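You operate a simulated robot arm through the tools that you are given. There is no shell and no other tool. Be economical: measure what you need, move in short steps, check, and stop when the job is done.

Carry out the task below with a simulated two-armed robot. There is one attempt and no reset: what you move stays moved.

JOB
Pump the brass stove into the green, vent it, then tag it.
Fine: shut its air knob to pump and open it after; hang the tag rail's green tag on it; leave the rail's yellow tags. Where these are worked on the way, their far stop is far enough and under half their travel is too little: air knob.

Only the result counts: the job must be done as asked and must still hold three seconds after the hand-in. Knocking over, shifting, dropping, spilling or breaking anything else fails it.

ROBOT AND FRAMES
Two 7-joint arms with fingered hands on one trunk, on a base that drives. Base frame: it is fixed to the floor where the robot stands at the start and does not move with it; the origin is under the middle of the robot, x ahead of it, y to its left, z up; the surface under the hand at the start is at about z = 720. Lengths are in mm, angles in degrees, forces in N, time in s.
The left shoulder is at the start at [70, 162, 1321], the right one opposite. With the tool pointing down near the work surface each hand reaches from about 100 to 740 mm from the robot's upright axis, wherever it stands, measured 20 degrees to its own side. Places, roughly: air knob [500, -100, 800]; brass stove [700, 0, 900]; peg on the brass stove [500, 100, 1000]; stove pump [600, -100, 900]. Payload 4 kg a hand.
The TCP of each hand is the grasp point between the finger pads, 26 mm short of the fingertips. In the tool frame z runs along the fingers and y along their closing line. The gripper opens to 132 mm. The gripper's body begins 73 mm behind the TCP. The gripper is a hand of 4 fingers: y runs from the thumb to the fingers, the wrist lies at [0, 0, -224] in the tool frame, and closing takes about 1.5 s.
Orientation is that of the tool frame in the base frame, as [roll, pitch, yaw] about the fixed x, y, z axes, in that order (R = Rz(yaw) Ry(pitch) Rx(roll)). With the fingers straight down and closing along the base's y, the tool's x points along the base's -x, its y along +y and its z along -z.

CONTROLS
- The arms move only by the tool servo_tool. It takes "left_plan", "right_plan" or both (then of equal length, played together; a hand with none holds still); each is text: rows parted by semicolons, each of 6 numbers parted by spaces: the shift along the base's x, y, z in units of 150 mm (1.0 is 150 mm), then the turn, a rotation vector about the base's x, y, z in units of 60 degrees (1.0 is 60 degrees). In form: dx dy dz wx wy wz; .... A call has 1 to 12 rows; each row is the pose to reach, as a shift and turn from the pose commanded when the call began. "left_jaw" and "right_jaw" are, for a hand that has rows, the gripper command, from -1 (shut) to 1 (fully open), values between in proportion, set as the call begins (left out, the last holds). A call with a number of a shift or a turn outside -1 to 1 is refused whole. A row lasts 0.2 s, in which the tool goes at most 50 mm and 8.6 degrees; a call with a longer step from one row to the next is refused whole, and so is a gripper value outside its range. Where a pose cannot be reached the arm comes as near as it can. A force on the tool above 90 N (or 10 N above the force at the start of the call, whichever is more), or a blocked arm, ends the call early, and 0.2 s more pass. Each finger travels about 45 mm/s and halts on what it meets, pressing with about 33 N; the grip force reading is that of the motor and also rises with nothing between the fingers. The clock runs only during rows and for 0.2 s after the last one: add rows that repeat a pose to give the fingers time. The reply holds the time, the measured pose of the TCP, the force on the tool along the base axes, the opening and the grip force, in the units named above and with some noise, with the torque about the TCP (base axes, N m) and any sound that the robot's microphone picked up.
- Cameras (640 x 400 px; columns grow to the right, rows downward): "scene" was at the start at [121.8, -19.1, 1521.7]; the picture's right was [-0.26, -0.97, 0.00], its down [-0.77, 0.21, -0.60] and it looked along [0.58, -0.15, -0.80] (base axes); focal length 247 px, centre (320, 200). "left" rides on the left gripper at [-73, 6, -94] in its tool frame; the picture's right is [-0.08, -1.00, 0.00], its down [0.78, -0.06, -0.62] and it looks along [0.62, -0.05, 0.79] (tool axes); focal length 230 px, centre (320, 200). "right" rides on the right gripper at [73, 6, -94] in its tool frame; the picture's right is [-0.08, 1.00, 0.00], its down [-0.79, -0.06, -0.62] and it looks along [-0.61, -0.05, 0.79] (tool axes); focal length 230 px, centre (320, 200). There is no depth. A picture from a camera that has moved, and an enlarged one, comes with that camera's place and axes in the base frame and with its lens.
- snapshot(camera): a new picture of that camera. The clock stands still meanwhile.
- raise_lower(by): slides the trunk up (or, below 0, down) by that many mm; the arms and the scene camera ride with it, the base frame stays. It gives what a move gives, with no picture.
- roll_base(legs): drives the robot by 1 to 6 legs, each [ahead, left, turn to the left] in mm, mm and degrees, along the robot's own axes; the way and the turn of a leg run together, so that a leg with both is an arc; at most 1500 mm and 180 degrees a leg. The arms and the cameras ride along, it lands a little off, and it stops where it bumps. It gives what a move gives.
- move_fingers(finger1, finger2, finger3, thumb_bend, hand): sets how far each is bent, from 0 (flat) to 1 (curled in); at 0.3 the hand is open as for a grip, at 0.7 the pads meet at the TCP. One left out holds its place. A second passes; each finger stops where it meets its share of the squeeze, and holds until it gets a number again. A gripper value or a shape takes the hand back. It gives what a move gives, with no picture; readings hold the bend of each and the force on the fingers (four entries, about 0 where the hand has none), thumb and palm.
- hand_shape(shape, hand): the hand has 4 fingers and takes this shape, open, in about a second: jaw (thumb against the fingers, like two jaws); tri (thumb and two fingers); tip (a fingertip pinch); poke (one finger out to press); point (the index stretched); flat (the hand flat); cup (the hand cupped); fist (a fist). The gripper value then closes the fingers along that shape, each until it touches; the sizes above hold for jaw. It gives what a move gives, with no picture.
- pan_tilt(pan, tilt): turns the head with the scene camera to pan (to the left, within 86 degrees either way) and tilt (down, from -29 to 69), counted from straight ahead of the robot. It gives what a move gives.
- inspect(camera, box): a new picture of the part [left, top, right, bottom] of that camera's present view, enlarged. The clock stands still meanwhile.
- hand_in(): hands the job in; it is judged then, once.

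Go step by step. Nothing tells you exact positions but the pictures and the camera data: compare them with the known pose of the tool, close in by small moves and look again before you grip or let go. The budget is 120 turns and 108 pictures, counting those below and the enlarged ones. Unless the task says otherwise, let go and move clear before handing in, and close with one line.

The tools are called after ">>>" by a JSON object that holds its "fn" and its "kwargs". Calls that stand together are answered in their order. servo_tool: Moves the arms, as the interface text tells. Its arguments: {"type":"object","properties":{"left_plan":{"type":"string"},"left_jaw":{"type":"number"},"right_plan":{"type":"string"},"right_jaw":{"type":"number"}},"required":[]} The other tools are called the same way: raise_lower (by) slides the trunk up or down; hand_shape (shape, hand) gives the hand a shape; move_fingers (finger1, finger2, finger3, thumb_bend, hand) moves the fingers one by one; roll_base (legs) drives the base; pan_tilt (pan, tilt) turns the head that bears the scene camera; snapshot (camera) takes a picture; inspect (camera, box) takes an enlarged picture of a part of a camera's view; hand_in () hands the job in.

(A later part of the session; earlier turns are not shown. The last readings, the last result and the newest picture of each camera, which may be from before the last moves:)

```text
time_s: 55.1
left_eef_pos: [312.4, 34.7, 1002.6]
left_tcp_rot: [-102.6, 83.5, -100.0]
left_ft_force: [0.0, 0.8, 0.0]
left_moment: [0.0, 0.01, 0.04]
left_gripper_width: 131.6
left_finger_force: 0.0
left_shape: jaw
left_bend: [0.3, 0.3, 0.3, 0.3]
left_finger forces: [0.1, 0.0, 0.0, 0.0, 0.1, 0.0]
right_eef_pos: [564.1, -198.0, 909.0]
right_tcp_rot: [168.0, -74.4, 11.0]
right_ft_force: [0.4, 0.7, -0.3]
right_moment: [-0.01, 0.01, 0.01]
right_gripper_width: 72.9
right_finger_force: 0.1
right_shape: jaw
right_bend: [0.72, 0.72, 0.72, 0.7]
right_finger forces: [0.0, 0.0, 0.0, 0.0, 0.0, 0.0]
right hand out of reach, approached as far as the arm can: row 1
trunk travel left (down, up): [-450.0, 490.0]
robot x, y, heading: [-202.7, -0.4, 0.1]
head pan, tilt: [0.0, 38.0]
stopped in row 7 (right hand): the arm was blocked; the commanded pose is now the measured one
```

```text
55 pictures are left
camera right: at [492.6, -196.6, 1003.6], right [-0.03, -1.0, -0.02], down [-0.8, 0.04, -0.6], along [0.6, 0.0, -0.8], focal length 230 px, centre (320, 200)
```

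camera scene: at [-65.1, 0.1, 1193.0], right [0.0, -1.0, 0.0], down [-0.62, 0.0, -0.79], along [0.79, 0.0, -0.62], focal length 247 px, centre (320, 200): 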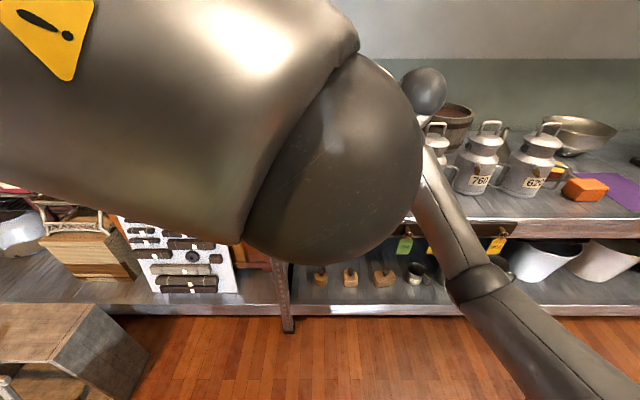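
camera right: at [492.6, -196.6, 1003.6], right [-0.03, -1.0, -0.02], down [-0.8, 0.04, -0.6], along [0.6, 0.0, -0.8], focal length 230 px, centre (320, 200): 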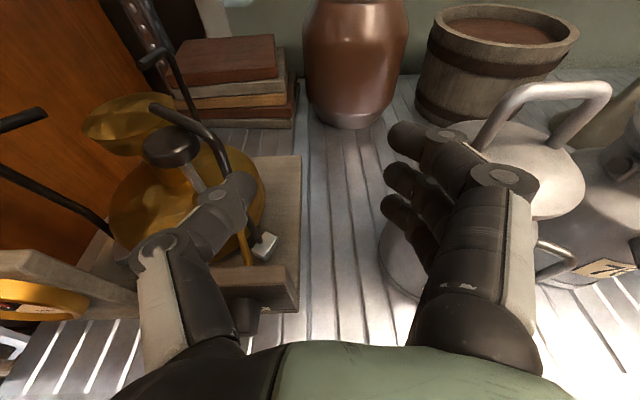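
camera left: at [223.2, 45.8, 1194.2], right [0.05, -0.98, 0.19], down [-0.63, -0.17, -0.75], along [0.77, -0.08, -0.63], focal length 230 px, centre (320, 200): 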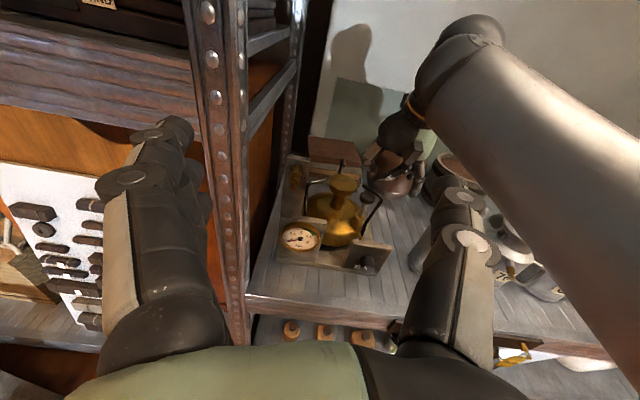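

The hand came down between the stove and the can without touching either. I'll pull it straight back now and be more careful with reach.

>>> {"fn": "servo_tool", "kwargs": {"right_plan": "-0.2 0 0.05 0 0 0;-0.45 0 0.05 0 0 0;-0.7 0 0.05 0 0 0;-0.95 0 0.05 0 0 0"}}

>>> {"fn": "snapshot", "kwargs": {"camera": "right"}}

>>> {"fn": "snapshot", "kwargs": {"camera": "left"}}

```text
time_s: 56.3
left_eef_pos: [312.5, 33.0, 1003.0]
left_tcp_rot: [-103.1, 83.4, -100.6]
left_ft_force: [-0.1, 0.6, -0.5]
left_moment: [0.04, -0.02, 0.01]
left_gripper_width: 132.0
left_finger_force: 0.0
left_shape: jaw
left_bend: [0.3, 0.3, 0.3, 0.3]
left_finger forces: [0.0, 0.1, 0.1, 0.0, 0.0, 0.0]
right_eef_pos: [425.9, -244.4, 916.2]
right_tcp_rot: [147.3, -73.3, 26.7]
right_ft_force: [-0.5, 0.2, -0.2]
right_moment: [-0.03, 0.01, -0.02]
right_gripper_width: 72.7
right_finger_force: 0.0
right_shape: jaw
right_bend: [0.72, 0.72, 0.72, 0.7]
right_finger forces: [0.0, 0.1, 0.0, 0.0, 0.0, 0.0]
right hand out of reach, approached as far as the arm can: row 4
trunk travel left (down, up): [-450.0, 490.0]
robot x, y, heading: [-197.5, -1.7, 0.1]
head pan, tilt: [0.0, 38.0]
stopped in row 4 (right hand): the arm was blocked; the commanded pose is now the measured one
```

```text
54 pictures are left
camera right: at [354.4, -229.8, 1010.2], right [-0.1, -0.99, 0.08], down [-0.79, 0.03, -0.61], along [0.61, -0.12, -0.79], focal length 230 px, centre (320, 200)
```

right: 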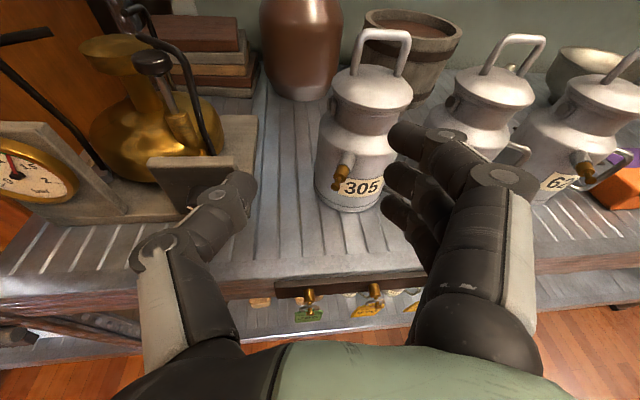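

```text
53 pictures are left
camera left: at [221.9, 44.8, 1076.3], right [0.05, -0.98, 0.19], down [-0.63, -0.17, -0.76], along [0.78, -0.08, -0.63], focal length 230 px, centre (320, 200)
```

left: 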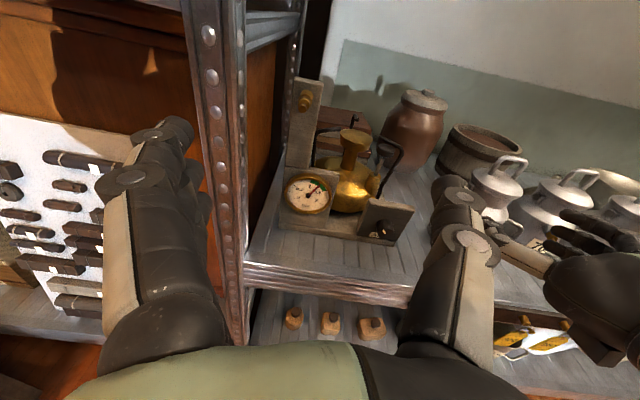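

All cans are upright and the gauge still shows green. The hand is nearly level, so I'll realign it with the knob in small steps.

>>> {"fn": "servo_tool", "kwargs": {"right_plan": "-0.03 0.15 -0.16 0 -0.06 0.05;-0.03 0.32 -0.32 0 -0.12 0.1;-0.03 0.48 -0.5 0 -0.18 0.15;0 0.64 -0.68 0 -0.235 0.195;0 0.8 -0.84 0 -0.235 0.195"}}

>>> {"fn": "snapshot", "kwargs": {"camera": "right"}}

```text
time_s: 56.9
left_eef_pos: [312.5, 34.8, 1003.2]
left_tcp_rot: [-103.0, 83.4, -100.5]
left_ft_force: [-0.3, -0.5, -0.7]
left_moment: [-0.01, -0.01, -0.03]
left_gripper_width: 132.0
left_finger_force: 0.1
left_shape: jaw
left_bend: [0.3, 0.3, 0.3, 0.3]
left_finger forces: [0.0, 0.0, 0.1, 0.1, 0.1, 0.0]
right_eef_pos: [429.4, -237.3, 995.7]
right_tcp_rot: [65.9, -77.1, 107.9]
right_ft_force: [0.6, 0.4, 0.1]
right_moment: [-0.01, 0.0, -0.01]
right_gripper_width: 72.7
right_finger_force: 0.1
right_shape: jaw
right_bend: [0.72, 0.72, 0.72, 0.7]
right_finger forces: [0.0, 0.0, 0.0, 0.0, 0.0, 0.1]
trunk travel left (down, up): [-450.0, 490.0]
robot x, y, heading: [-200.6, 0.5, 0.1]
head pan, tilt: [0.0, 38.0]
stopped in row 3 (right hand): the arm was blocked; the commanded pose is now the measured one
```

```text
52 pictures are left
camera right: at [330.9, -218.6, 1059.9], right [-0.11, -0.99, 0.13], down [-0.55, -0.05, -0.83], along [0.83, -0.16, -0.54], focal length 230 px, centre (320, 200)
```

right: 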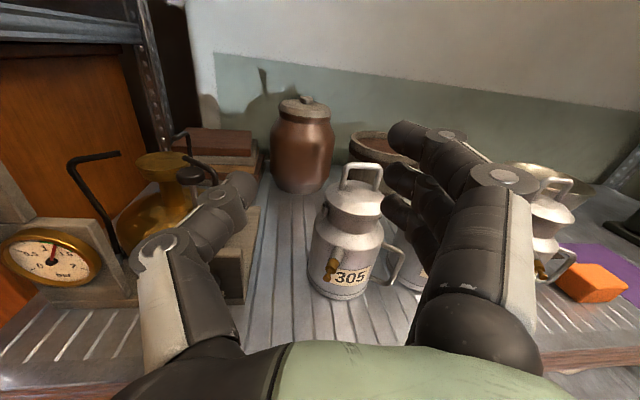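

The arm is in an awkward branch and hits a joint limit. I'll check its posture.

>>> {"fn": "pan_tilt", "kwargs": {"pan": -30, "tilt": 38}}

>>> {"fn": "snapshot", "kwargs": {"camera": "scene"}}

```text
time_s: 57.9
left_eef_pos: [311.5, 34.7, 1001.0]
left_tcp_rot: [-104.7, 83.4, -102.3]
left_ft_force: [0.1, 0.4, 0.2]
left_moment: [0.0, 0.02, 0.04]
left_gripper_width: 132.0
left_finger_force: 0.1
left_shape: jaw
left_bend: [0.3, 0.3, 0.3, 0.3]
left_finger forces: [0.1, 0.1, 0.1, 0.0, 0.0, 0.1]
right_eef_pos: [429.5, -238.0, 995.4]
right_tcp_rot: [66.0, -77.1, 107.8]
right_ft_force: [0.1, 0.3, -1.0]
right_moment: [0.02, -0.02, 0.01]
right_gripper_width: 72.7
right_finger_force: 0.0
right_shape: jaw
right_bend: [0.72, 0.72, 0.72, 0.7]
right_finger forces: [0.1, 0.0, 0.0, 0.1, 0.0, 0.0]
trunk travel left (down, up): [-450.0, 490.0]
robot x, y, heading: [-197.6, -1.7, -0.0]
head pan, tilt: [-30.0, 38.0]
```

```text
51 pictures are left
camera scene: at [-66.7, -3.8, 1189.6], right [-0.04, -1.0, 0.0], down [-0.65, 0.02, -0.76], along [0.76, -0.03, -0.65], focal length 247 px, centre (320, 200)
```

scene: 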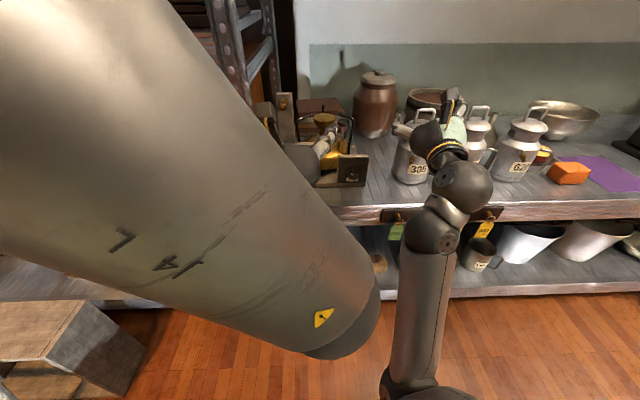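

The elbow is hanging low with the forearm vertical. I'll move the hand back to the spot right of the tags where the level pose worked before.

>>> {"fn": "servo_tool", "kwargs": {"right_plan": "-0.1 -0.15 -0.1 0 0 0;-0.2 -0.3 -0.2 0 0 0;-0.35 -0.4 -0.35 0 0 0;-0.5 -0.5 -0.5 0 0 0;-0.65 -0.6 -0.7 0 0 0;-0.7 -0.6 -0.9 0 0 0"}}

```text
time_s: 59.2
left_eef_pos: [313.0, 34.5, 998.6]
left_tcp_rot: [-106.5, 83.3, -104.0]
left_ft_force: [0.3, -0.4, -0.6]
left_moment: [-0.03, 0.02, 0.0]
left_gripper_width: 131.8
left_finger_force: 0.1
left_shape: jaw
left_bend: [0.3, 0.3, 0.3, 0.3]
left_finger forces: [0.0, 0.0, 0.0, 0.0, 0.0, 0.1]
right_eef_pos: [332.3, -358.3, 907.5]
right_tcp_rot: [72.4, -67.5, 99.9]
right_ft_force: [-0.1, -0.2, -0.4]
right_moment: [0.0, -0.02, 0.01]
right_gripper_width: 73.0
right_finger_force: 0.0
right_shape: jaw
right_bend: [0.72, 0.72, 0.72, 0.7]
right_finger forces: [0.0, 0.1, 0.0, 0.0, 0.1, 0.1]
right hand out of reach, approached as far as the arm can: row 5
trunk travel left (down, up): [-450.0, 490.0]
robot x, y, heading: [-201.5, 0.9, 0.1]
head pan, tilt: [-30.0, 38.0]
stopped in row 6 (right hand): the arm was blocked; the commanded pose is now the measured one
```

Too folded at this shoulder height. I'll raise the trunk 250 mm so the arm can reach down comfortably.

>>> {"fn": "raise_lower", "kwargs": {"by": 250}}

>>> {"fn": "servo_tool", "kwargs": {"right_plan": "0.05 0 -0.3 0 0 0;0.05 0 -0.6 0 0 0;0.05 0 -0.9 0 0 0"}}

>>> {"fn": "servo_tool", "kwargs": {"right_plan": "0.05 0 -0.3 0 0 0;0.05 0 -0.6 0 0 0;0.05 0 -0.9 0 0 0"}}

>>> {"fn": "snapshot", "kwargs": {"camera": "right"}}

>>> {"fn": "snapshot", "kwargs": {"camera": "scene"}}

```text
time_s: 61.7
left_eef_pos: [313.0, 35.0, 1249.6]
left_tcp_rot: [-106.8, 83.4, -104.3]
left_ft_force: [0.5, 0.2, -0.5]
left_moment: [0.0, -0.02, -0.04]
left_gripper_width: 132.0
left_finger_force: 0.1
left_shape: jaw
left_bend: [0.3, 0.3, 0.3, 0.3]
left_finger forces: [0.0, 0.1, 0.0, 0.0, 0.0, 0.1]
right_eef_pos: [334.7, -357.0, 1155.7]
right_tcp_rot: [72.4, -67.6, 100.0]
right_ft_force: [-0.1, 0.0, 0.5]
right_moment: [0.03, -0.03, 0.0]
right_gripper_width: 73.0
right_finger_force: 0.0
right_shape: jaw
right_bend: [0.72, 0.72, 0.72, 0.7]
right_finger forces: [0.0, 0.1, 0.0, 0.0, 0.0, 0.1]
trunk travel left (down, up): [-700.0, 240.0]
robot x, y, heading: [-199.9, 3.6, 0.0]
head pan, tilt: [-30.0, 38.0]
```

```text
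time_s: 62.5
left_eef_pos: [311.4, 34.2, 1251.2]
left_tcp_rot: [-106.6, 83.4, -104.2]
left_ft_force: [0.2, -0.8, -0.4]
left_moment: [-0.01, -0.01, -0.02]
left_gripper_width: 131.7
left_finger_force: 0.0
left_shape: jaw
left_bend: [0.3, 0.3, 0.3, 0.3]
left_finger forces: [0.1, 0.0, 0.0, 0.1, 0.1, 0.2]
right_eef_pos: [343.9, -366.1, 1039.0]
right_tcp_rot: [71.1, -63.7, 101.4]
right_ft_force: [-0.5, -0.2, 0.2]
right_moment: [0.0, -0.04, -0.03]
right_gripper_width: 73.0
right_finger_force: 0.0
right_shape: jaw
right_bend: [0.72, 0.72, 0.72, 0.7]
right_finger forces: [0.0, 0.0, 0.1, 0.1, 0.0, 0.0]
trunk travel left (down, up): [-700.0, 240.0]
robot x, y, heading: [-200.0, -2.4, -0.1]
head pan, tilt: [-30.0, 38.0]
```

```text
time_s: 63.3
left_eef_pos: [312.8, 35.2, 1249.1]
left_tcp_rot: [-106.8, 83.4, -104.2]
left_ft_force: [-0.5, 0.2, -0.2]
left_moment: [0.04, 0.04, -0.01]
left_gripper_width: 131.9
left_finger_force: 0.1
left_shape: jaw
left_bend: [0.3, 0.3, 0.3, 0.3]
left_finger forces: [0.0, 0.0, 0.1, 0.0, 0.0, 0.0]
right_eef_pos: [348.2, -355.1, 882.9]
right_tcp_rot: [72.5, -67.9, 100.0]
right_ft_force: [0.5, 0.9, -0.3]
right_moment: [0.0, -0.01, 0.02]
right_gripper_width: 73.0
right_finger_force: 0.1
right_shape: jaw
right_bend: [0.72, 0.72, 0.72, 0.7]
right_finger forces: [0.0, 0.1, 0.0, 0.0, 0.1, 0.1]
trunk travel left (down, up): [-700.0, 240.0]
robot x, y, heading: [-203.5, -3.0, 0.2]
head pan, tilt: [-30.0, 38.0]
```

```text
50 pictures are left
camera right: at [250.8, -322.7, 943.3], right [-0.14, -0.95, 0.29], down [-0.55, -0.17, -0.82], along [0.82, -0.27, -0.5], focal length 230 px, centre (320, 200)
```

right: 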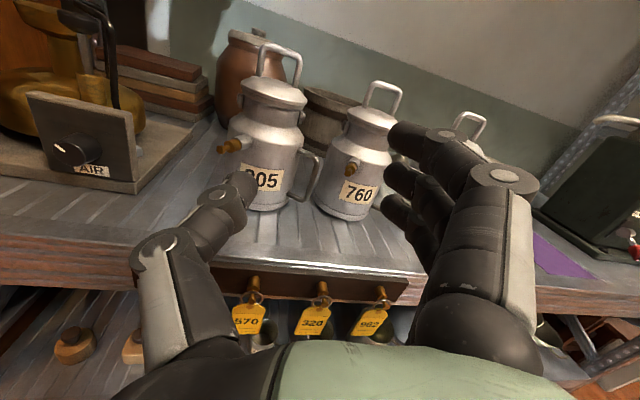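

```text
49 pictures are left
camera scene: at [-66.7, -4.6, 1439.4], right [-0.05, -1.0, 0.0], down [-0.65, 0.03, -0.76], along [0.76, -0.04, -0.65], focal length 247 px, centre (320, 200)
```

scene: 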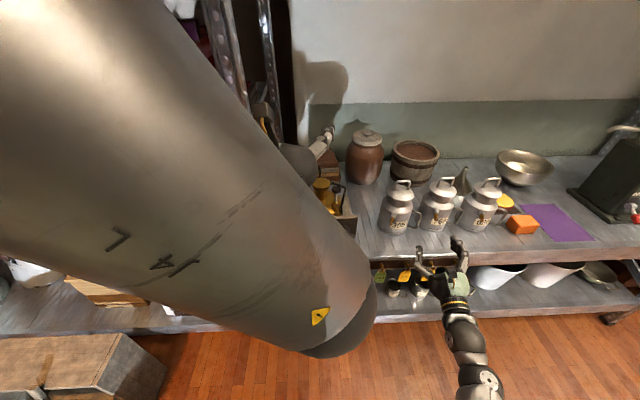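

The arm is comfortable at this height. I'll bring the right hand in front of the knob with about -45° roll, lower the left camera hand, and re-centre the head.

>>> {"fn": "pan_tilt", "kwargs": {"pan": 0, "tilt": 38}}

>>> {"fn": "servo_tool", "kwargs": {"right_plan": "0 0.2 -0.1 -0.08 0.025 0.04;0 0.4 -0.2 -0.16 0.05 0.08;0 0.6 -0.3 -0.24 0.07 0.12;0 0.8 -0.4 -0.32 0.1 0.16;0.1 0.95 -0.5 -0.38 0.11 0.19", "left_plan": "0 0 -0.2 0 0 0;0 0 -0.4 0 0 0;0 0 -0.6 0 0 0;0 0 -0.8 0 0 0;0 0 -1 0 0 0"}}

>>> {"fn": "snapshot", "kwargs": {"camera": "right"}}

```text
time_s: 64.3
left_eef_pos: [312.8, 34.1, 1251.3]
left_tcp_rot: [-104.3, 83.6, -102.0]
left_ft_force: [0.3, 0.8, -0.5]
left_moment: [0.0, 0.0, 0.01]
left_gripper_width: 132.0
left_finger_force: 0.0
left_shape: jaw
left_bend: [0.3, 0.3, 0.3, 0.3]
left_finger forces: [0.0, 0.0, 0.1, 0.1, 0.1, 0.0]
right_eef_pos: [351.1, -358.7, 887.8]
right_tcp_rot: [72.3, -67.6, 100.2]
right_ft_force: [-0.6, 0.3, 0.6]
right_moment: [0.04, 0.01, -0.05]
right_gripper_width: 72.6
right_finger_force: 0.1
right_shape: jaw
right_bend: [0.72, 0.72, 0.72, 0.7]
right_finger forces: [0.0, 0.0, 0.0, 0.0, 0.1, 0.0]
trunk travel left (down, up): [-700.0, 240.0]
robot x, y, heading: [-202.6, 1.9, -0.1]
head pan, tilt: [0.0, 38.0]
```

```text
time_s: 65.7
left_eef_pos: [381.0, 75.3, 1194.8]
left_tcp_rot: [-101.9, 77.3, -96.8]
left_ft_force: [0.1, 0.1, -0.1]
left_moment: [-0.02, 0.04, 0.0]
left_gripper_width: 132.2
left_finger_force: 0.1
left_shape: jaw
left_bend: [0.3, 0.3, 0.3, 0.3]
left_finger forces: [0.1, 0.0, 0.1, 0.1, 0.0, 0.0]
left hand out of reach, approached as far as the arm can: row 2, 3, 4, 5
right_eef_pos: [363.0, -213.6, 810.2]
right_tcp_rot: [90.1, -45.7, 96.5]
right_ft_force: [0.2, 0.3, 0.3]
right_moment: [-0.01, 0.01, -0.01]
right_gripper_width: 72.8
right_finger_force: 0.0
right_shape: jaw
right_bend: [0.72, 0.72, 0.72, 0.7]
right_finger forces: [0.0, 0.0, 0.0, 0.0, 0.0, 0.1]
trunk travel left (down, up): [-700.0, 240.0]
robot x, y, heading: [-200.1, -0.4, -0.1]
head pan, tilt: [0.0, 38.0]
stopped in row 5 (left hand): the arm was blocked; the commanded pose is now the measured one
```

```text
48 pictures are left
camera right: at [264.4, -176.8, 867.4], right [0.09, -0.76, 0.64], down [-0.56, -0.57, -0.6], along [0.83, -0.3, -0.47], focal length 230 px, centre (320, 200)
```

right: 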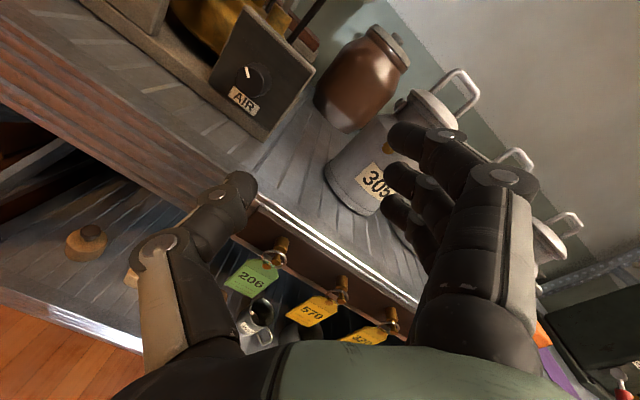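

The hand is level and rolled correctly. I'll move in front of the knob.

>>> {"fn": "servo_tool", "kwargs": {"right_plan": "0.15 0.2 -0.05 0 0 0;0.3 0.42 -0.1 0 0 0;0.45 0.62 -0.14 0 0 0;0.45 0.62 -0.14 0 0 0"}}

>>> {"fn": "snapshot", "kwargs": {"camera": "right"}}

```text
time_s: 66.7
left_eef_pos: [381.1, 74.7, 1195.2]
left_tcp_rot: [-102.1, 77.4, -97.0]
left_ft_force: [0.0, 0.4, 0.5]
left_moment: [0.01, -0.03, 0.01]
left_gripper_width: 131.8
left_finger_force: 0.0
left_shape: jaw
left_bend: [0.3, 0.3, 0.3, 0.3]
left_finger forces: [0.1, 0.0, 0.1, 0.0, 0.0, 0.0]
right_eef_pos: [423.9, -128.5, 779.4]
right_tcp_rot: [91.3, -44.0, 95.8]
right_ft_force: [0.5, 0.6, 0.2]
right_moment: [-0.03, 0.0, -0.02]
right_gripper_width: 73.0
right_finger_force: 0.1
right_shape: jaw
right_bend: [0.72, 0.72, 0.72, 0.7]
right_finger forces: [0.1, 0.0, 0.0, 0.0, 0.0, 0.0]
trunk travel left (down, up): [-700.0, 240.0]
robot x, y, heading: [-205.6, -1.2, 0.0]
head pan, tilt: [0.0, 38.0]
```

```text
47 pictures are left
camera right: at [325.9, -92.2, 835.4], right [0.1, -0.74, 0.66], down [-0.56, -0.59, -0.58], along [0.82, -0.31, -0.48], focal length 230 px, centre (320, 200)
```

right: 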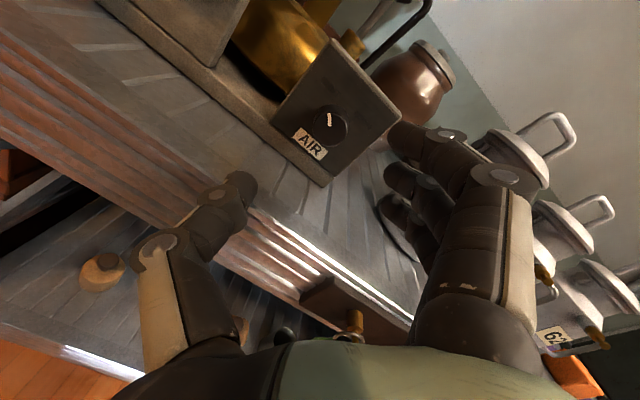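

The knob is at [521, -120, 785]. I'll advance onto it and close.

>>> {"fn": "servo_tool", "kwargs": {"right_plan": "0.2 0.04 0.05 0 0 0;0.4 0.05 0.05 0 0 0;0.59 0.05 0.05 0 0 0;0.6 0.05 0.05 0 0 0"}}

>>> {"fn": "servo_tool", "kwargs": {"right_plan": "0 0 0 0 0 0;0 0 0 0 0 0;0 0 0 0 0 0;0 0 0 0 0 0;0 0 0 0 0 0;0 0 0 0 0 0", "right_jaw": -1}}

>>> {"fn": "snapshot", "kwargs": {"camera": "right"}}

```text
time_s: 67.7
left_eef_pos: [378.9, 74.4, 1195.4]
left_tcp_rot: [-101.9, 77.5, -96.8]
left_ft_force: [0.4, -0.3, 0.5]
left_moment: [0.0, 0.02, 0.01]
left_gripper_width: 132.0
left_finger_force: 0.0
left_shape: jaw
left_bend: [0.3, 0.3, 0.3, 0.3]
left_finger forces: [0.1, 0.1, 0.0, 0.0, 0.0, 0.0]
right_eef_pos: [514.8, -123.5, 786.8]
right_tcp_rot: [91.4, -44.6, 95.3]
right_ft_force: [-7.8, -0.4, -0.8]
right_moment: [0.01, -0.11, -0.36]
right_gripper_width: 72.7
right_finger_force: 0.1
right_shape: jaw
right_bend: [0.72, 0.72, 0.73, 0.7]
right_finger forces: [0.0, 0.0, 7.6, 0.0, 0.0, 0.0]
trunk travel left (down, up): [-700.0, 240.0]
robot x, y, heading: [-204.4, 1.3, -0.1]
head pan, tilt: [0.0, 38.0]
```

```text
time_s: 69.1
left_eef_pos: [380.5, 79.3, 1195.0]
left_tcp_rot: [-101.8, 77.4, -96.6]
left_ft_force: [0.3, 0.0, -0.4]
left_moment: [0.0, 0.03, -0.04]
left_gripper_width: 132.0
left_finger_force: 0.0
left_shape: jaw
left_bend: [0.3, 0.3, 0.3, 0.3]
left_finger forces: [0.0, 0.0, 0.1, 0.0, 0.0, 0.0]
right_eef_pos: [518.0, -115.1, 792.3]
right_tcp_rot: [90.5, -44.4, 96.5]
right_ft_force: [-4.7, 13.8, 0.0]
right_moment: [0.17, -0.04, 0.13]
right_gripper_width: 12.3
right_finger_force: 33.2
right_shape: jaw
right_bend: [0.69, 0.71, 0.76, 0.71]
right_finger forces: [0.0, 11.7, 5.2, 0.1, 26.9, 0.0]
trunk travel left (down, up): [-700.0, 240.0]
robot x, y, heading: [-200.8, -2.3, 0.1]
head pan, tilt: [0.0, 38.0]
```

```text
46 pictures are left
camera right: at [419.0, -77.6, 849.1], right [0.1, -0.75, 0.66], down [-0.55, -0.59, -0.59], along [0.83, -0.31, -0.47], focal length 230 px, centre (320, 200)
```

right: 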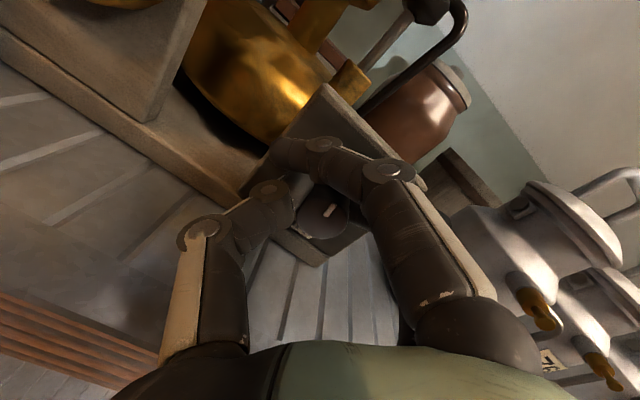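

The knob is held by fingers 2 and 3 and the thumb. I'll turn it clockwise toward OPEN.

>>> {"fn": "servo_tool", "kwargs": {"right_plan": "0 -0.006 0 0.13 0 0;0 -0.012 0.005 0.26 0 0;0 -0.018 0.01 0.39 0 0;0 -0.025 0.01 0.52 0 0;0 -0.032 0.01 0.65 0 0;0 -0.038 0.01 0.78 0 0;0 -0.045 0.01 0.91 0 0;0 -0.05 0.01 1 0 0"}}

>>> {"fn": "snapshot", "kwargs": {"camera": "right"}}

```text
time_s: 70.7
left_eef_pos: [382.1, 73.9, 1194.2]
left_tcp_rot: [-102.7, 77.6, -97.0]
left_ft_force: [0.3, -2.2, -0.1]
left_moment: [0.02, -0.02, 0.06]
left_gripper_width: 131.9
left_finger_force: 0.0
left_shape: jaw
left_bend: [0.3, 0.3, 0.3, 0.3]
left_finger forces: [0.0, 0.0, 0.1, 0.1, 0.0, 0.1]
right_eef_pos: [510.4, -176.8, 758.8]
right_tcp_rot: [7.8, -88.0, 178.1]
right_ft_force: [0.3, -0.8, -0.5]
right_moment: [-0.03, -0.03, 0.01]
right_gripper_width: 7.1
right_finger_force: 33.0
right_shape: jaw
right_bend: [0.69, 0.74, 0.77, 0.72]
right_finger forces: [0.0, 0.0, 0.0, 0.1, 0.0, 0.0]
trunk travel left (down, up): [-700.0, 240.0]
robot x, y, heading: [-205.7, -1.1, 0.4]
head pan, tilt: [0.0, 38.0]
stopped in row 7 (right hand): the arm was blocked; the commanded pose is now the measured one
```

```text
45 pictures are left
camera right: at [415.5, -191.8, 829.9], right [0.11, -0.99, -0.07], down [-0.59, -0.01, -0.81], along [0.8, 0.13, -0.59], focal length 230 px, centre (320, 200)
```

right: 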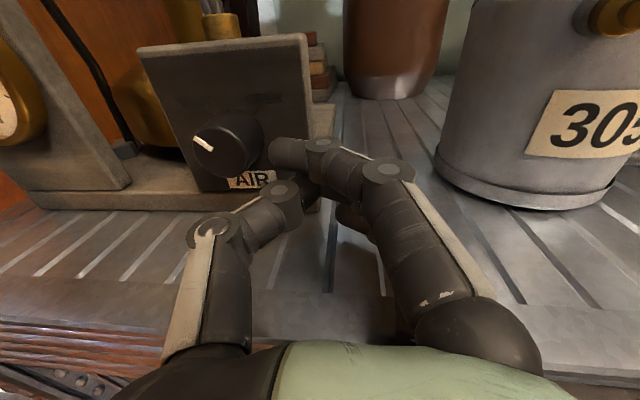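

The arm hit a roll limit near level and slipped off sideways; the knob is still near SHUT. I'll back off and re-grip with much more negative roll, turning in shorter bites.

>>> {"fn": "servo_tool", "kwargs": {"right_plan": "-0.15 -0.02 0.02 0 0 0;-0.35 -0.02 0.05 0 0 0;-0.55 0 0.1 0 0 0;-0.6 0.1 0.15 0 0 0", "right_jaw": 0.1}}

>>> {"fn": "servo_tool", "kwargs": {"right_plan": "0 0.05 0 -0.13 0 0;0 0.1 0 -0.26 0 0;0 0.15 0 -0.39 0 0;0 0.2 0 -0.52 0 0;0 0.25 0 -0.65 0 0;0 0.27 0 -0.78 0 0;0 0.27 0 -0.91 0 0;0 0.27 0 -1 0 0"}}

>>> {"fn": "snapshot", "kwargs": {"camera": "right"}}

```text
time_s: 71.9
left_eef_pos: [380.6, 78.6, 1195.0]
left_tcp_rot: [-102.1, 77.3, -96.6]
left_ft_force: [1.1, 0.0, -0.3]
left_moment: [0.05, -0.01, -0.02]
left_gripper_width: 131.8
left_finger_force: 0.1
left_shape: jaw
left_bend: [0.3, 0.3, 0.3, 0.3]
left_finger forces: [0.0, 0.1, 0.0, 0.0, 0.0, 0.1]
right_eef_pos: [428.9, -199.9, 790.6]
right_tcp_rot: [69.1, -83.1, 117.4]
right_ft_force: [0.5, 1.2, 0.6]
right_moment: [0.0, -0.01, -0.01]
right_gripper_width: 72.0
right_finger_force: 0.0
right_shape: jaw
right_bend: [0.72, 0.72, 0.72, 0.7]
right_finger forces: [0.1, 0.1, 0.0, 0.0, 0.0, 0.1]
trunk travel left (down, up): [-700.0, 240.0]
robot x, y, heading: [-203.5, 0.5, 0.3]
head pan, tilt: [0.0, 38.0]
stopped in row 4 (right hand): the arm was blocked; the commanded pose is now the measured one
```

```text
time_s: 73.7
left_eef_pos: [380.1, 80.1, 1195.3]
left_tcp_rot: [-102.0, 77.5, -96.6]
left_ft_force: [1.0, 0.3, 0.3]
left_moment: [0.01, -0.03, 0.01]
left_gripper_width: 131.8
left_finger_force: 0.0
left_shape: jaw
left_bend: [0.3, 0.3, 0.3, 0.3]
left_finger forces: [0.0, 0.0, 0.0, 0.0, 0.0, 0.1]
right_eef_pos: [428.8, -157.7, 791.3]
right_tcp_rot: [94.9, -23.8, 93.4]
right_ft_force: [0.0, 0.1, -0.8]
right_moment: [-0.03, -0.01, 0.02]
right_gripper_width: 72.0
right_finger_force: 0.0
right_shape: jaw
right_bend: [0.72, 0.72, 0.72, 0.7]
right_finger forces: [0.0, 0.0, 0.0, 0.0, 0.1, 0.0]
trunk travel left (down, up): [-700.0, 240.0]
robot x, y, heading: [-200.5, -0.6, 0.6]
head pan, tilt: [0.0, 38.0]
```

```text
44 pictures are left
camera right: at [332.2, -101.0, 832.5], right [0.11, -0.47, 0.88], down [-0.58, -0.75, -0.33], along [0.81, -0.47, -0.35], focal length 230 px, centre (320, 200)
```

right: 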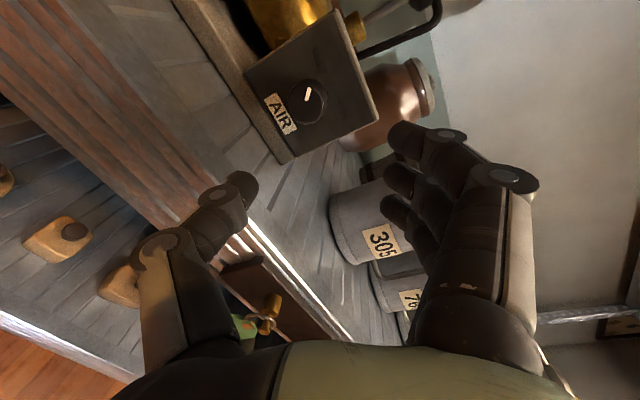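

Roll is at -66° now. I'll add a bit more roll, line up with the knob, and advance.

>>> {"fn": "servo_tool", "kwargs": {"right_plan": "0 0.1 0 -0.08 -0.02 0;0 0.2 0 -0.16 -0.04 0;0 0.26 -0.02 -0.24 -0.06 0;0 0.26 -0.02 -0.24 -0.06 0"}}

>>> {"fn": "snapshot", "kwargs": {"camera": "right"}}

```text
time_s: 74.7
left_eef_pos: [379.5, 78.9, 1194.5]
left_tcp_rot: [-102.0, 77.5, -96.5]
left_ft_force: [0.3, -0.1, 0.1]
left_moment: [-0.02, -0.02, 0.0]
left_gripper_width: 132.1
left_finger_force: 0.1
left_shape: jaw
left_bend: [0.3, 0.3, 0.3, 0.3]
left_finger forces: [0.0, 0.0, 0.1, 0.0, 0.0, 0.1]
right_eef_pos: [428.2, -118.3, 787.8]
right_tcp_rot: [92.1, -9.3, 94.3]
right_ft_force: [-0.5, 0.1, 0.2]
right_moment: [0.04, -0.01, 0.0]
right_gripper_width: 72.1
right_finger_force: 0.0
right_shape: jaw
right_bend: [0.72, 0.72, 0.72, 0.7]
right_finger forces: [0.1, 0.1, 0.0, 0.1, 0.0, 0.1]
trunk travel left (down, up): [-700.0, 240.0]
robot x, y, heading: [-200.2, 0.9, 0.3]
head pan, tilt: [0.0, 38.0]
```

```text
43 pictures are left
camera right: at [331.1, -54.6, 808.8], right [0.05, -0.23, 0.97], down [-0.56, -0.81, -0.16], along [0.83, -0.53, -0.17], focal length 230 px, centre (320, 200)
```

right: 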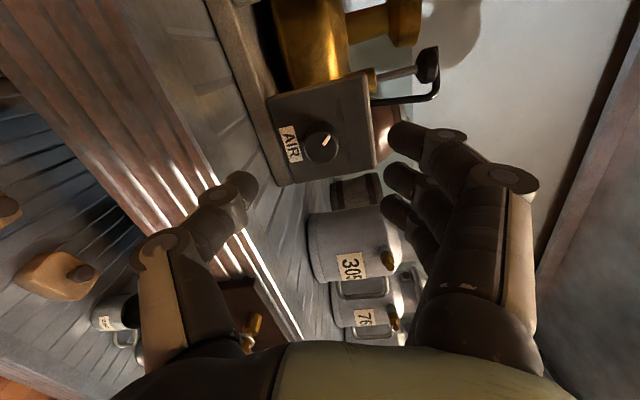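

The thumb is now beneath and the fingers above. I'll narrow the opening so the thumb clears the base board, then advance.

>>> {"fn": "servo_tool", "kwargs": {"right_plan": "0.15 0 0.02 0 0 0;0.15 0 0.02 0 0 0;0.3 -0.01 0.02 0 0 0;0.45 -0.01 0.02 0 0 0;0.58 -0.01 0.02 0 0 0;0.58 -0.01 0.02 0 0 0", "right_jaw": -0.2}}

>>> {"fn": "snapshot", "kwargs": {"camera": "right"}}

```text
time_s: 76.1
left_eef_pos: [380.8, 80.0, 1195.5]
left_tcp_rot: [-102.0, 77.5, -96.5]
left_ft_force: [0.4, 0.0, -0.5]
left_moment: [0.02, 0.0, 0.0]
left_gripper_width: 132.0
left_finger_force: 0.0
left_shape: jaw
left_bend: [0.3, 0.3, 0.3, 0.3]
left_finger forces: [0.1, 0.0, 0.0, 0.0, 0.0, 0.1]
right_eef_pos: [515.7, -120.5, 790.3]
right_tcp_rot: [92.1, -9.4, 94.2]
right_ft_force: [0.2, -0.3, 0.2]
right_moment: [-0.01, 0.0, 0.0]
right_gripper_width: 53.2
right_finger_force: 0.0
right_shape: jaw
right_bend: [0.73, 0.73, 0.73, 0.7]
right_finger forces: [0.0, 0.0, 0.0, 0.1, 0.0, 0.0]
trunk travel left (down, up): [-700.0, 240.0]
robot x, y, heading: [-200.4, 2.6, 0.4]
head pan, tilt: [0.0, 38.0]
```

```text
42 pictures are left
camera right: at [416.5, -55.7, 811.9], right [0.05, -0.23, 0.97], down [-0.56, -0.81, -0.17], along [0.83, -0.53, -0.18], focal length 230 px, centre (320, 200)
```

right: 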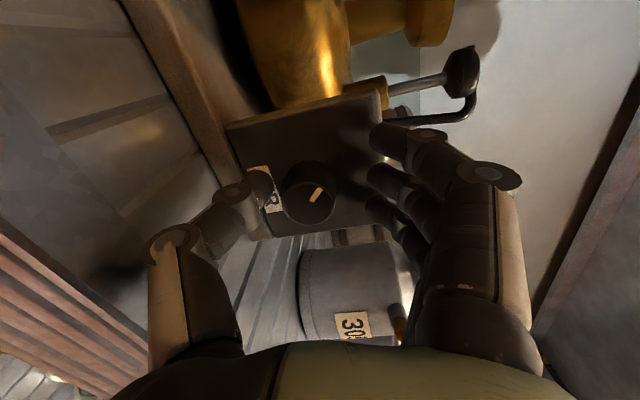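

The knob is well centred. Close, then check.

>>> {"fn": "servo_tool", "kwargs": {"right_plan": "0 0 0 0 0 0;0 0 0 0 0 0;0 0 0 0 0 0;0 0 0 0 0 0;0 0 0 0 0 0", "right_jaw": -1}}

>>> {"fn": "servo_tool", "kwargs": {"right_plan": "0 0 0 0.13 0 0;0 0 0 0.26 0 0;0 0 0 0.39 0 0;0 0 0 0.52 0 0;0 0 0 0.65 0 0;0 0 0 0.78 0 0"}}

>>> {"fn": "snapshot", "kwargs": {"camera": "right"}}

```text
time_s: 77.3
left_eef_pos: [380.1, 78.5, 1195.2]
left_tcp_rot: [-102.0, 77.3, -96.7]
left_ft_force: [-0.3, 0.0, 0.0]
left_moment: [-0.04, 0.02, -0.03]
left_gripper_width: 132.1
left_finger_force: 0.0
left_shape: jaw
left_bend: [0.3, 0.3, 0.3, 0.3]
left_finger forces: [0.0, 0.1, 0.0, 0.0, 0.0, 0.1]
right_eef_pos: [514.8, -118.8, 790.1]
right_tcp_rot: [92.2, -9.3, 94.3]
right_ft_force: [0.2, 1.8, -3.2]
right_moment: [0.02, -0.1, -0.14]
right_gripper_width: 14.8
right_finger_force: 33.1
right_shape: jaw
right_bend: [0.69, 0.71, 0.69, 0.7]
right_finger forces: [0.1, 11.2, 14.7, 0.0, 28.5, 0.0]
trunk travel left (down, up): [-700.0, 240.0]
robot x, y, heading: [-202.2, -1.0, 0.4]
head pan, tilt: [0.0, 38.0]
```

```text
time_s: 78.9
left_eef_pos: [380.7, 77.0, 1196.1]
left_tcp_rot: [-102.1, 77.4, -96.5]
left_ft_force: [0.4, 0.4, 0.0]
left_moment: [0.0, -0.02, 0.01]
left_gripper_width: 131.9
left_finger_force: 0.0
left_shape: jaw
left_bend: [0.3, 0.3, 0.3, 0.3]
left_finger forces: [0.0, 0.0, 0.0, 0.1, 0.0, 0.0]
right_eef_pos: [506.8, -149.1, 767.5]
right_tcp_rot: [90.0, -53.7, 93.9]
right_ft_force: [-2.6, 0.0, -1.1]
right_moment: [-0.04, 0.0, 0.08]
right_gripper_width: 5.7
right_finger_force: 33.4
right_shape: jaw
right_bend: [0.71, 0.72, 0.73, 0.74]
right_finger forces: [2.7, 0.0, 0.1, 0.1, 0.0, 0.0]
trunk travel left (down, up): [-700.0, 240.0]
robot x, y, heading: [-203.4, -0.2, 0.3]
head pan, tilt: [0.0, 38.0]
stopped in row 6 (right hand): the arm was blocked; the commanded pose is now the measured one
```

```text
41 pictures are left
camera right: at [411.0, -116.5, 830.6], right [0.06, -0.85, 0.53], down [-0.59, -0.46, -0.67], along [0.81, -0.27, -0.52], focal length 230 px, centre (320, 200)
```

right: 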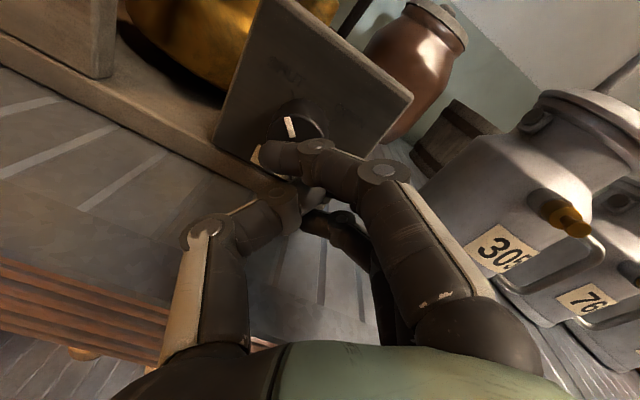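

It slipped again partway. I'll check how far the knob turned and what the right arm looks like.

>>> {"fn": "inspect", "kwargs": {"camera": "right", "box": [220, 50, 380, 150]}}

>>> {"fn": "snapshot", "kwargs": {"camera": "scene"}}

```text
4.00 times, centred on (300, 100) of right
camera zoom: at [411.0, -116.5, 830.6], right [0.06, -0.85, 0.53], down [-0.59, -0.46, -0.67], along [0.81, -0.27, -0.52], focal length 920 px, centre (400, 600)
```

zoom: 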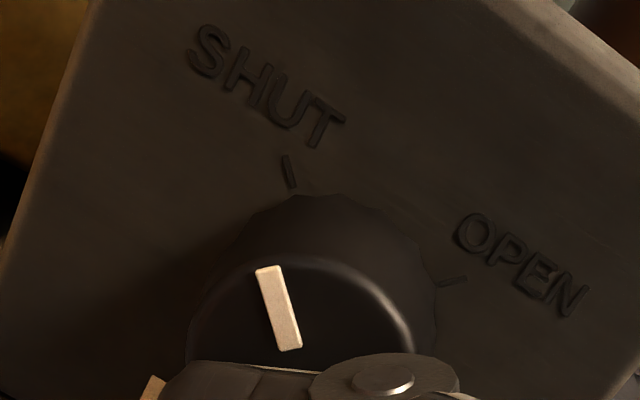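

```text
39 pictures are left
camera scene: at [-65.8, -1.9, 1442.7], right [0.01, -1.0, 0.0], down [-0.62, 0.0, -0.79], along [0.79, 0.01, -0.62], focal length 247 px, centre (320, 200)
```

scene: 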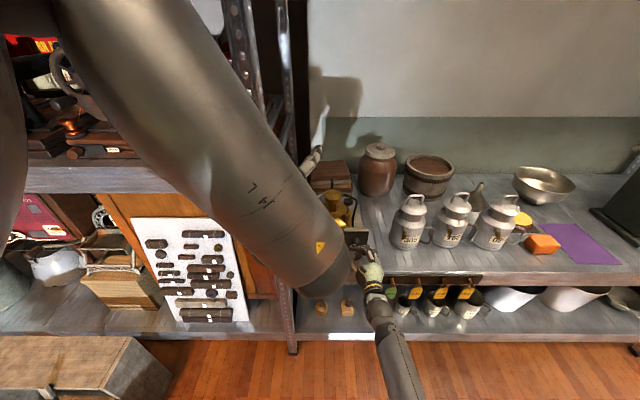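

The knob hasn't moved from SHUT. In the scene view the left elbow sits right beside the right wrist, so the two arms were probably colliding. I'll move the left arm well away and back the right hand off.

>>> {"fn": "servo_tool", "kwargs": {"right_plan": "-0.1 0 0 0 0 0;-0.25 0 0.05 0 0 0;-0.4 0 0.1 0 0 0;-0.55 0 0.1 0 0 0;-0.55 0 0.1 0 0 0;-0.55 0 0.1 0 0 0;-0.55 0 0.1 0 0 0", "right_jaw": 0.1, "left_plan": "-0.15 0.15 0 0 0.12 0;-0.3 0.3 0 0 0.25 0;-0.45 0.45 0 0 0.38 0;-0.6 0.6 0 0 0.5 0;-0.75 0.75 0 0 0.62 0;-0.9 0.9 0 0 0.75 0;-1 1 0 0 0.88 0"}}

>>> {"fn": "snapshot", "kwargs": {"camera": "scene"}}

```text
time_s: 80.5
left_eef_pos: [230.5, 229.8, 1197.5]
left_tcp_rot: [-176.4, 34.7, -164.7]
left_ft_force: [0.0, 0.5, -0.4]
left_moment: [0.01, -0.02, -0.02]
left_gripper_width: 131.9
left_finger_force: 0.0
left_shape: jaw
left_bend: [0.3, 0.3, 0.3, 0.3]
left_finger forces: [0.0, 0.1, 0.0, 0.1, 0.0, 0.0]
left hand out of reach, approached as far as the arm can: row 4, 5, 6
right_eef_pos: [431.8, -157.3, 788.9]
right_tcp_rot: [88.9, -51.7, 94.7]
right_ft_force: [-0.6, -0.5, 0.2]
right_moment: [-0.01, 0.02, -0.01]
right_gripper_width: 71.9
right_finger_force: 0.2
right_shape: jaw
right_bend: [0.72, 0.72, 0.72, 0.7]
right_finger forces: [0.0, 0.1, 0.0, 0.0, 0.0, 0.0]
trunk travel left (down, up): [-700.0, 240.0]
robot x, y, heading: [-200.2, -0.9, 0.3]
head pan, tilt: [0.0, 38.0]
```

```text
38 pictures are left
camera scene: at [-66.8, 3.3, 1443.1], right [0.01, -1.0, 0.0], down [-0.62, 0.0, -0.79], along [0.79, 0.0, -0.62], focal length 247 px, centre (320, 200)
```

scene: 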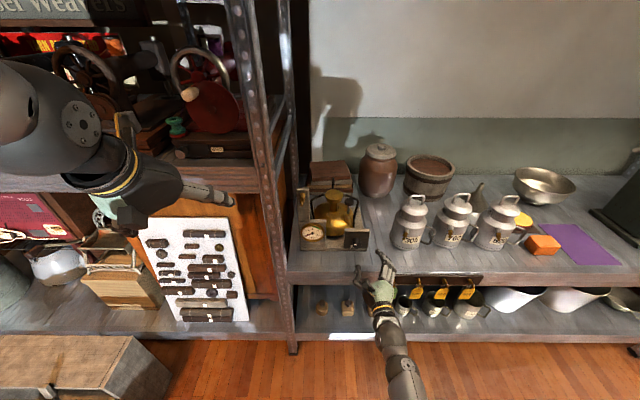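

The left arm is clear and the scene camera sees everything. Pre-roll and line up with the knob again.

>>> {"fn": "servo_tool", "kwargs": {"right_plan": "0 0.06 0 -0.13 0 0;0 0.12 0 -0.26 0 0;0 0.18 0 -0.39 0 0;0 0.25 0 -0.5 0 0;0 0.25 0 -0.6 0 0;0 0.25 0 -0.6 0 0", "right_jaw": -0.15}}

>>> {"fn": "snapshot", "kwargs": {"camera": "right"}}

```text
time_s: 81.9
left_eef_pos: [231.7, 228.5, 1197.2]
left_tcp_rot: [-176.5, 34.7, -164.7]
left_ft_force: [-0.2, 0.0, 0.5]
left_moment: [0.02, 0.0, 0.03]
left_gripper_width: 132.3
left_finger_force: 0.1
left_shape: jaw
left_bend: [0.3, 0.3, 0.3, 0.3]
left_finger forces: [0.0, 0.0, 0.0, 0.0, 0.1, 0.0]
right_eef_pos: [425.4, -106.3, 784.2]
right_tcp_rot: [92.5, -17.8, 92.5]
right_ft_force: [-0.4, 0.1, 0.1]
right_moment: [0.0, 0.0, 0.02]
right_gripper_width: 56.6
right_finger_force: 0.1
right_shape: jaw
right_bend: [0.73, 0.73, 0.73, 0.7]
right_finger forces: [0.0, 0.1, 0.1, 0.1, 0.0, 0.0]
trunk travel left (down, up): [-700.0, 240.0]
robot x, y, heading: [-200.8, -0.3, 0.0]
head pan, tilt: [0.0, 38.0]
```

```text
37 pictures are left
camera right: at [328.5, -43.5, 815.7], right [0.06, -0.38, 0.92], down [-0.59, -0.76, -0.27], along [0.81, -0.53, -0.27], focal length 230 px, centre (320, 200)
```

right: 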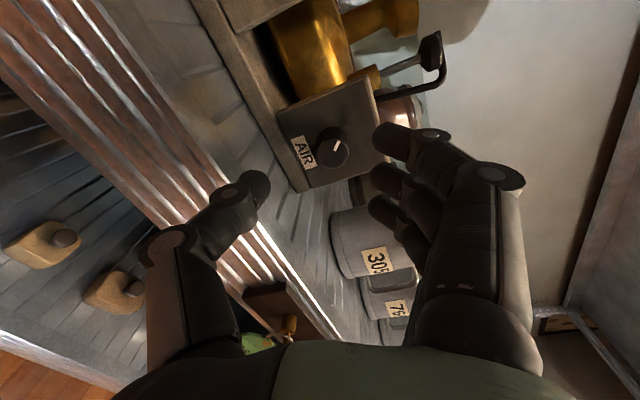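

>>> {"fn": "servo_tool", "kwargs": {"right_plan": "0.1 -0.06 0.03 0 0 0;0.2 -0.095 0.04 0 0 0;0.4 -0.095 0.04 0 0 0;0.6 -0.095 0.04 0 0 0;0.6 -0.095 0.04 0 0 0"}}

>>> {"fn": "servo_tool", "kwargs": {"right_plan": "0 0 0 0 0 0;0 0 0 0 0 0;0 0 0 0 0 0;0 0 0 0 0 0;0 0 0 0 0 0", "right_jaw": -1}}

>>> {"fn": "snapshot", "kwargs": {"camera": "right"}}

```text
time_s: 83.1
left_eef_pos: [231.0, 229.2, 1197.1]
left_tcp_rot: [-176.4, 34.8, -164.7]
left_ft_force: [0.0, -0.2, 0.2]
left_moment: [0.02, -0.02, -0.03]
left_gripper_width: 132.0
left_finger_force: 0.1
left_shape: jaw
left_bend: [0.3, 0.3, 0.3, 0.3]
left_finger forces: [0.0, 0.0, 0.1, 0.0, 0.1, 0.0]
right_eef_pos: [513.2, -123.6, 792.6]
right_tcp_rot: [92.5, -17.8, 92.5]
right_ft_force: [0.1, -0.4, 0.7]
right_moment: [0.02, 0.04, -0.03]
right_gripper_width: 56.8
right_finger_force: 0.0
right_shape: jaw
right_bend: [0.73, 0.73, 0.73, 0.7]
right_finger forces: [0.1, 0.1, 0.1, 0.0, 0.0, 0.0]
trunk travel left (down, up): [-700.0, 240.0]
robot x, y, heading: [-199.1, -0.9, 0.6]
head pan, tilt: [0.0, 38.0]
```

```text
time_s: 84.3
left_eef_pos: [232.2, 228.8, 1195.9]
left_tcp_rot: [-176.5, 34.7, -164.8]
left_ft_force: [-1.1, 0.7, 0.5]
left_moment: [0.01, 0.01, -0.01]
left_gripper_width: 132.0
left_finger_force: 0.0
left_shape: jaw
left_bend: [0.3, 0.3, 0.3, 0.3]
left_finger forces: [0.1, 0.0, 0.0, 0.0, 0.0, 0.1]
right_eef_pos: [515.1, -122.0, 791.0]
right_tcp_rot: [92.7, -17.8, 92.5]
right_ft_force: [1.1, 0.8, -3.8]
right_moment: [-0.01, -0.1, -0.11]
right_gripper_width: 15.0
right_finger_force: 33.1
right_shape: jaw
right_bend: [0.69, 0.71, 0.67, 0.7]
right_finger forces: [0.0, 12.3, 13.7, 0.1, 28.9, 0.0]
trunk travel left (down, up): [-700.0, 240.0]
robot x, y, heading: [-200.6, 0.2, 0.3]
head pan, tilt: [0.0, 38.0]
```

```text
36 pictures are left
camera right: at [417.1, -59.8, 822.2], right [0.06, -0.38, 0.92], down [-0.59, -0.76, -0.27], along [0.81, -0.53, -0.27], focal length 230 px, centre (320, 200)
```

right: 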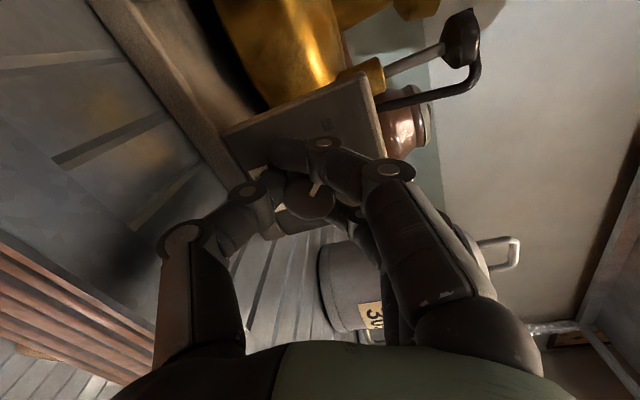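

Good symmetric grip. I'll turn a small bite (about 23°) and check that the hand stays put.

>>> {"fn": "servo_tool", "kwargs": {"right_plan": "0 0 0 0.1 0 0;0 0 0 0.2 0 0;0 0 0 0.3 0 0;0 0 0 0.38 0 0"}}

>>> {"fn": "inspect", "kwargs": {"camera": "right", "box": [220, 100, 412, 220]}}

```text
time_s: 85.3
left_eef_pos: [231.0, 232.8, 1197.5]
left_tcp_rot: [-176.3, 34.7, -164.4]
left_ft_force: [-0.8, 0.5, 0.6]
left_moment: [0.01, -0.01, 0.03]
left_gripper_width: 132.0
left_finger_force: 0.1
left_shape: jaw
left_bend: [0.3, 0.3, 0.3, 0.3]
left_finger forces: [0.1, 0.0, 0.1, 0.1, 0.0, 0.1]
right_eef_pos: [513.7, -125.1, 787.4]
right_tcp_rot: [91.3, -39.5, 93.5]
right_ft_force: [8.4, 12.9, 9.9]
right_moment: [0.09, -0.45, -0.06]
right_gripper_width: 13.5
right_finger_force: 33.1
right_shape: jaw
right_bend: [0.69, 0.71, 0.66, 0.7]
right_finger forces: [0.1, 16.2, 11.5, 0.1, 29.0, 0.0]
trunk travel left (down, up): [-700.0, 240.0]
robot x, y, heading: [-203.9, -0.8, 0.7]
head pan, tilt: [0.0, 38.0]
```

```text
3.33 times, centred on (316, 160) of right
camera zoom: at [416.0, -79.2, 840.9], right [0.06, -0.69, 0.72], down [-0.58, -0.61, -0.54], along [0.81, -0.38, -0.44], focal length 767 px, centre (333, 333)
```

zoom: 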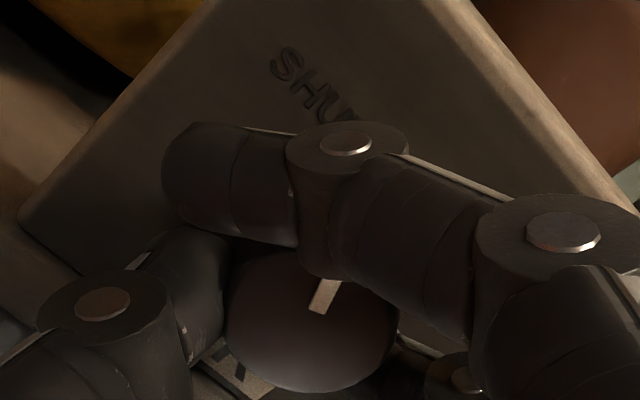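

The knob turned with the hand, about 21°. Continue with small corrections for the side force.

>>> {"fn": "servo_tool", "kwargs": {"right_plan": "0 0.02 0.02 0.1 0 0;0 0.03 0.03 0.2 0 0;0 0.03 0.03 0.3 0 0;0 0.03 0.03 0.4 0 0;0 0.03 0.03 0.5 0 0"}}

>>> {"fn": "inspect", "kwargs": {"camera": "right", "box": [220, 100, 412, 220]}}

```text
time_s: 86.7
left_eef_pos: [231.0, 228.1, 1196.4]
left_tcp_rot: [-176.4, 34.8, -164.7]
left_ft_force: [0.1, -0.1, -0.7]
left_moment: [0.02, 0.0, -0.02]
left_gripper_width: 131.9
left_finger_force: 0.0
left_shape: jaw
left_bend: [0.3, 0.3, 0.3, 0.3]
left_finger forces: [0.1, 0.1, 0.0, 0.0, 0.0, 0.0]
right_eef_pos: [507.3, -172.6, 772.3]
right_tcp_rot: [90.9, -64.6, 92.3]
right_ft_force: [-4.3, 0.1, -1.1]
right_moment: [0.0, -0.01, 0.13]
right_gripper_width: 5.6
right_finger_force: 33.0
right_shape: jaw
right_bend: [0.71, 0.73, 0.71, 0.75]
right_finger forces: [4.5, 0.1, 0.0, 0.0, 0.0, 0.0]
trunk travel left (down, up): [-700.0, 240.0]
robot x, y, heading: [-201.5, -0.1, 0.2]
head pan, tilt: [0.0, 38.0]
stopped in row 5 (right hand): the arm was blocked; the commanded pose is now the measured one
```

```text
3.33 times, centred on (316, 160) of right
camera zoom: at [412.4, -150.6, 841.9], right [0.05, -0.93, 0.36], down [-0.61, -0.31, -0.73], along [0.79, -0.18, -0.58], focal length 767 px, centre (333, 333)
```

zoom: 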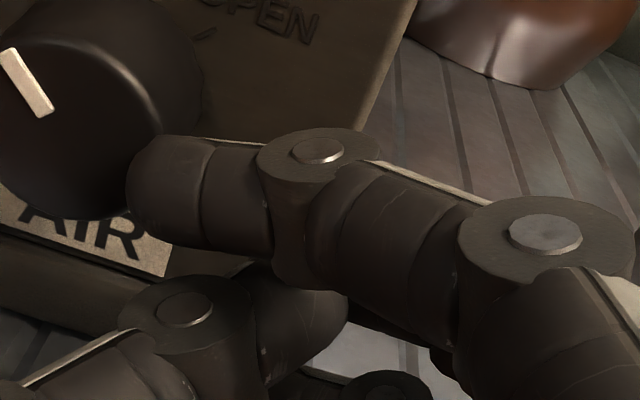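

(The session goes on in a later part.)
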